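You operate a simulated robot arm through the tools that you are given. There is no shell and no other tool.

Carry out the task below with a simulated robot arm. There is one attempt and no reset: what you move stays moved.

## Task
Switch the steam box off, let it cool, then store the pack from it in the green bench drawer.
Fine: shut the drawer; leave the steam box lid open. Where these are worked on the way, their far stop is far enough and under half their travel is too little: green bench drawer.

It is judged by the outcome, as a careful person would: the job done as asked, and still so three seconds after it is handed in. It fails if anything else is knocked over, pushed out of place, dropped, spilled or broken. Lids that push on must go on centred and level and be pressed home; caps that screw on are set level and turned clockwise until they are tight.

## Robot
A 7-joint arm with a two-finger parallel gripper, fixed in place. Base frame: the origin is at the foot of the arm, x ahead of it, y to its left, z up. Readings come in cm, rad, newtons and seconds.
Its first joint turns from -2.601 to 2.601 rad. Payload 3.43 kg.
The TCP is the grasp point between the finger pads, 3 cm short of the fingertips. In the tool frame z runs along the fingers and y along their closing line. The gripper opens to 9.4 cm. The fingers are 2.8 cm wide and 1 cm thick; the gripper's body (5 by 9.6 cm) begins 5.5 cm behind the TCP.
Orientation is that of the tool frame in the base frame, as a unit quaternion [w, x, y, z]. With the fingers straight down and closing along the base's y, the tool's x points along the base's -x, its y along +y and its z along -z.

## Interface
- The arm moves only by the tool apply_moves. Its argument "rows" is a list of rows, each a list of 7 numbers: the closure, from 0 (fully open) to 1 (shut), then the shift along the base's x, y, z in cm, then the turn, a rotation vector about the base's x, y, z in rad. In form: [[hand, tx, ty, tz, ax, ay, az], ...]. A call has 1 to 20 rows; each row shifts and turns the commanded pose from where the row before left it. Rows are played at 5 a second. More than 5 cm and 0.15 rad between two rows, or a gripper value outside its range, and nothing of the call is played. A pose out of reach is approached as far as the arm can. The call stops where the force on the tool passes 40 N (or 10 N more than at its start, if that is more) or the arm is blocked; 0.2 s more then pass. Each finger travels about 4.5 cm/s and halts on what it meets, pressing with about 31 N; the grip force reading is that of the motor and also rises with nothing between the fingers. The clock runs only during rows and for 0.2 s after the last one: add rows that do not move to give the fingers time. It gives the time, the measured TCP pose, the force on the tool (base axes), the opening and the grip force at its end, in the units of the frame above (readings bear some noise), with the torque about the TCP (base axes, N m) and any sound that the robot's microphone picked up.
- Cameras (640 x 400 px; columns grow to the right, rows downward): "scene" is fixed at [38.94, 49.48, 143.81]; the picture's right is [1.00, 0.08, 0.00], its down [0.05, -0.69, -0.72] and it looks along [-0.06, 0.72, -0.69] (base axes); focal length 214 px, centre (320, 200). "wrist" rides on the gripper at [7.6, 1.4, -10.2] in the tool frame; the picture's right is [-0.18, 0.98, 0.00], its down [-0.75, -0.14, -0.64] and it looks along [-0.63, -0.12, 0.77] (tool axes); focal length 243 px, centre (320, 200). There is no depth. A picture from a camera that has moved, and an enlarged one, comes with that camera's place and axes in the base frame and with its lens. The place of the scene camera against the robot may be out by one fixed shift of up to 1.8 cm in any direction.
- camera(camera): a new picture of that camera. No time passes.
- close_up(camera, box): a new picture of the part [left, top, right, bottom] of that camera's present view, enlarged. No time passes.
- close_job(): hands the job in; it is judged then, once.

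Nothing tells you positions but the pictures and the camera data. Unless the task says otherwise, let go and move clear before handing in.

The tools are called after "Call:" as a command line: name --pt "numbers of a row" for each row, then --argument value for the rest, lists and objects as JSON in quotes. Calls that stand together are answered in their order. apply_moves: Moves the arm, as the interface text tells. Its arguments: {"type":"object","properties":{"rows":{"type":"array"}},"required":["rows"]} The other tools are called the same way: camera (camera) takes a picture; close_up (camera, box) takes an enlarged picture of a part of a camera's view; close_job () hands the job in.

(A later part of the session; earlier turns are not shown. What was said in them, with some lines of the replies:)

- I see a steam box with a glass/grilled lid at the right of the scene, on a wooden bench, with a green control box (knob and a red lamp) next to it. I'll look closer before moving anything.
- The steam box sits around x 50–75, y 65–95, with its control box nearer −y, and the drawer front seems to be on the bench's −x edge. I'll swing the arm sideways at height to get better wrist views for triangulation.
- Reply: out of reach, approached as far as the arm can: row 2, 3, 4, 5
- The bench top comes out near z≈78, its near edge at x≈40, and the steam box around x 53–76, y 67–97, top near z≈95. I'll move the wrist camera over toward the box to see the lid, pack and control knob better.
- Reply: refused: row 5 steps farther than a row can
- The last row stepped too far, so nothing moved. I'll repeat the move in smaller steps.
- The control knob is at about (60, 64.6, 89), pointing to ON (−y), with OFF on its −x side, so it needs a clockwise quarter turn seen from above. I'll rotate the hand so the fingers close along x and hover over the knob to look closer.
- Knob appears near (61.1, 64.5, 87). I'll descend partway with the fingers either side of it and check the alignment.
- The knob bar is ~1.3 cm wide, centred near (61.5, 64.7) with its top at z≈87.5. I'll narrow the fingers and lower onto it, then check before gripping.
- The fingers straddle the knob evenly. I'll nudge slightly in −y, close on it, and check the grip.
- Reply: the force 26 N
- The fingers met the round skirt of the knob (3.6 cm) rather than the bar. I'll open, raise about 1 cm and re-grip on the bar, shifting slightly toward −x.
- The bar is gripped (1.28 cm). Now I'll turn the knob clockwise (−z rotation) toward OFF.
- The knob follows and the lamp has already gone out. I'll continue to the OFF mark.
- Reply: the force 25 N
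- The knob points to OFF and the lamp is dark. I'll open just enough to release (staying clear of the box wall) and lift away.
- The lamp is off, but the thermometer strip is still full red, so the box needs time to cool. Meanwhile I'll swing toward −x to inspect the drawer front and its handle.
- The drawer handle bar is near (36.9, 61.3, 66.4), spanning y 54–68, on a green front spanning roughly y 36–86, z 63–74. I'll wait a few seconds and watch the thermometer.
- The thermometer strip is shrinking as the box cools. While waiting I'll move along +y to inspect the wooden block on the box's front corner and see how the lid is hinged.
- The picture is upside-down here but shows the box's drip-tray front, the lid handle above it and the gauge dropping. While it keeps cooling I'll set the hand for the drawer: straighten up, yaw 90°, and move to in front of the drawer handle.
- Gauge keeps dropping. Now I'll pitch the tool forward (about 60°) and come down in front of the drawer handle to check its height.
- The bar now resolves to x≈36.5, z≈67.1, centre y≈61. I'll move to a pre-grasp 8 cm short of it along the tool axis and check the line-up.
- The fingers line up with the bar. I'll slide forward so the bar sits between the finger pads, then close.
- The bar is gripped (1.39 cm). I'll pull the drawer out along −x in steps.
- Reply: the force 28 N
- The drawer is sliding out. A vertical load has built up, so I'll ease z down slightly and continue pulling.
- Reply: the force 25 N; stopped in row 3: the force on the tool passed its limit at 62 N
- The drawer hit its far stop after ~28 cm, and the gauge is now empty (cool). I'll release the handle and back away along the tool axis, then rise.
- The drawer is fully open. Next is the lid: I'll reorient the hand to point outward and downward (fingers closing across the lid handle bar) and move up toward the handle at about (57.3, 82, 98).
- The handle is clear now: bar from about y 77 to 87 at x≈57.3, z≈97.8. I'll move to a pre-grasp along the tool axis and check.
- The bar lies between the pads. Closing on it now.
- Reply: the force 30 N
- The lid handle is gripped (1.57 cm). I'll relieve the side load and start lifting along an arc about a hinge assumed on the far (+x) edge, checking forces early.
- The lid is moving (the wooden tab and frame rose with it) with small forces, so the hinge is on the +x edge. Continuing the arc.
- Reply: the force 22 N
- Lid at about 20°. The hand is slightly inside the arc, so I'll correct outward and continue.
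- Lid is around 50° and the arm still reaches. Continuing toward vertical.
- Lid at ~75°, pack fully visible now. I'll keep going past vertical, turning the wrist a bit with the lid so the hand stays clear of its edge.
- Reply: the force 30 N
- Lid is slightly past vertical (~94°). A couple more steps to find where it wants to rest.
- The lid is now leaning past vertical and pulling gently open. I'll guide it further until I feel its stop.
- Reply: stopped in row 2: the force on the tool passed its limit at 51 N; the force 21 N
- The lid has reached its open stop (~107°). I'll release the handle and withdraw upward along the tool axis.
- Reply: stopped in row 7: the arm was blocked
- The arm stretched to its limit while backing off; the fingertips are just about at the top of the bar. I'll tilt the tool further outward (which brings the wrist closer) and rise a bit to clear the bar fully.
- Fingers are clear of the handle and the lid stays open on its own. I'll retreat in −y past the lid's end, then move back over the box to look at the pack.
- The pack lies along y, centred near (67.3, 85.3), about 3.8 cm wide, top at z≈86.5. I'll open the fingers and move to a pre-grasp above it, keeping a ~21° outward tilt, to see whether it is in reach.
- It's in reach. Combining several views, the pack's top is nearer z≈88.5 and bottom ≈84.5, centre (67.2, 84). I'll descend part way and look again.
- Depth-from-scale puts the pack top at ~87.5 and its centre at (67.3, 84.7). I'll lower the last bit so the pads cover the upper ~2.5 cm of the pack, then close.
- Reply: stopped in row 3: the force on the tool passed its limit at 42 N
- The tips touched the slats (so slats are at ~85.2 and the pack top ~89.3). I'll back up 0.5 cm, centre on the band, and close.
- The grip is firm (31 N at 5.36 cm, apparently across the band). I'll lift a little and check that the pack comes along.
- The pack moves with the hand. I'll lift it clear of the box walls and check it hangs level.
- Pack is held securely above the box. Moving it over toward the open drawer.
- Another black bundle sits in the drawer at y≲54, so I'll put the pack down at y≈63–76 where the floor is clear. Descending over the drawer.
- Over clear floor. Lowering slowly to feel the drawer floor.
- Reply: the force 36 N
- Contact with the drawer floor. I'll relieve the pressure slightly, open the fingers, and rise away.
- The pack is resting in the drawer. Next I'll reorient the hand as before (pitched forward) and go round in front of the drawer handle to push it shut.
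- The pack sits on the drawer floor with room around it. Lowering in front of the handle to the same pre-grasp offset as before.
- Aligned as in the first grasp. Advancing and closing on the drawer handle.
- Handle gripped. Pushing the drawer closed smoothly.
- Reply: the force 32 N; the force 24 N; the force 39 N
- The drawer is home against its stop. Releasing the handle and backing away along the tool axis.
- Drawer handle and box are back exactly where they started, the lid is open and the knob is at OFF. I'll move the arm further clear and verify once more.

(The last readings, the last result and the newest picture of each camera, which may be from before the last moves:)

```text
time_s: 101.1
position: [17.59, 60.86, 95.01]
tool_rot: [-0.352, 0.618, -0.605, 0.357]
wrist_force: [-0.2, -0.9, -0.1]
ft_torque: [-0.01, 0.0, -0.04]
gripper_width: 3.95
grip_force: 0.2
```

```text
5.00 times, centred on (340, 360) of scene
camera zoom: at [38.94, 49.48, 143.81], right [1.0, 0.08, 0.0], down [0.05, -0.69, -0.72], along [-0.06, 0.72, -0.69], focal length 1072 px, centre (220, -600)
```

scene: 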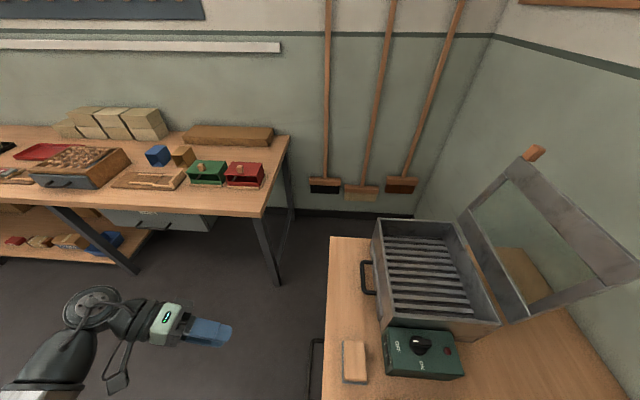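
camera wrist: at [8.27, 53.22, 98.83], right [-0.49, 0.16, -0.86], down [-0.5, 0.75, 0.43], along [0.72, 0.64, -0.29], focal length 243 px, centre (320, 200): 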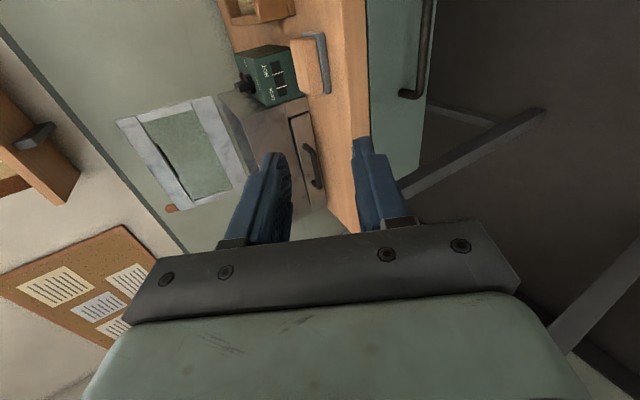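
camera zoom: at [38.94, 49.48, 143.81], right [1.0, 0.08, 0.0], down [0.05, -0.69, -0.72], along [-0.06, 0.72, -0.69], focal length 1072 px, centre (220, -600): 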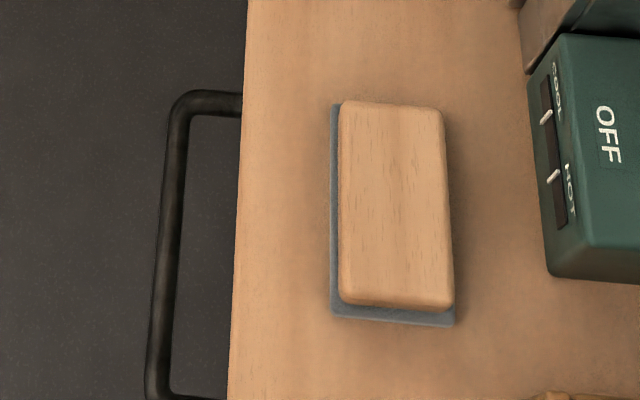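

From the final pictures, the knob is at OFF and the gauge is empty. The pack was set down in the drawer, which is now shut with its handle back where it started. The lid is standing open at its stop, nothing else has visibly moved, and the arm is clear, so I'm handing in.

Call:
close_job

```text
The job is handed in.
```

The job is done and handed in. The steam box is switched off and cooled, and its pack is in the green bench drawer.

- **Steam box:** I turned the knob to OFF, which put the lamp out. I waited for the gauge to empty before opening the lid.
- **Lid:** It is open and resting against its stop, about 107° from closed, and it stayed there without support.
- **Pack:** It lies flat on the drawer floor, clear of a black bundle that was already in there.
- **Drawer:** I pulled it out to its far stop, about 28 cm, and pushed it shut again. The handle is back in its starting position in the final picture.

While I was positioning for the pack, the fingertips touched something in the box, most likely the slats, with about 42 N. The box did not appear to move. The final pictures show nothing else displaced, and the arm was clear when I handed in.
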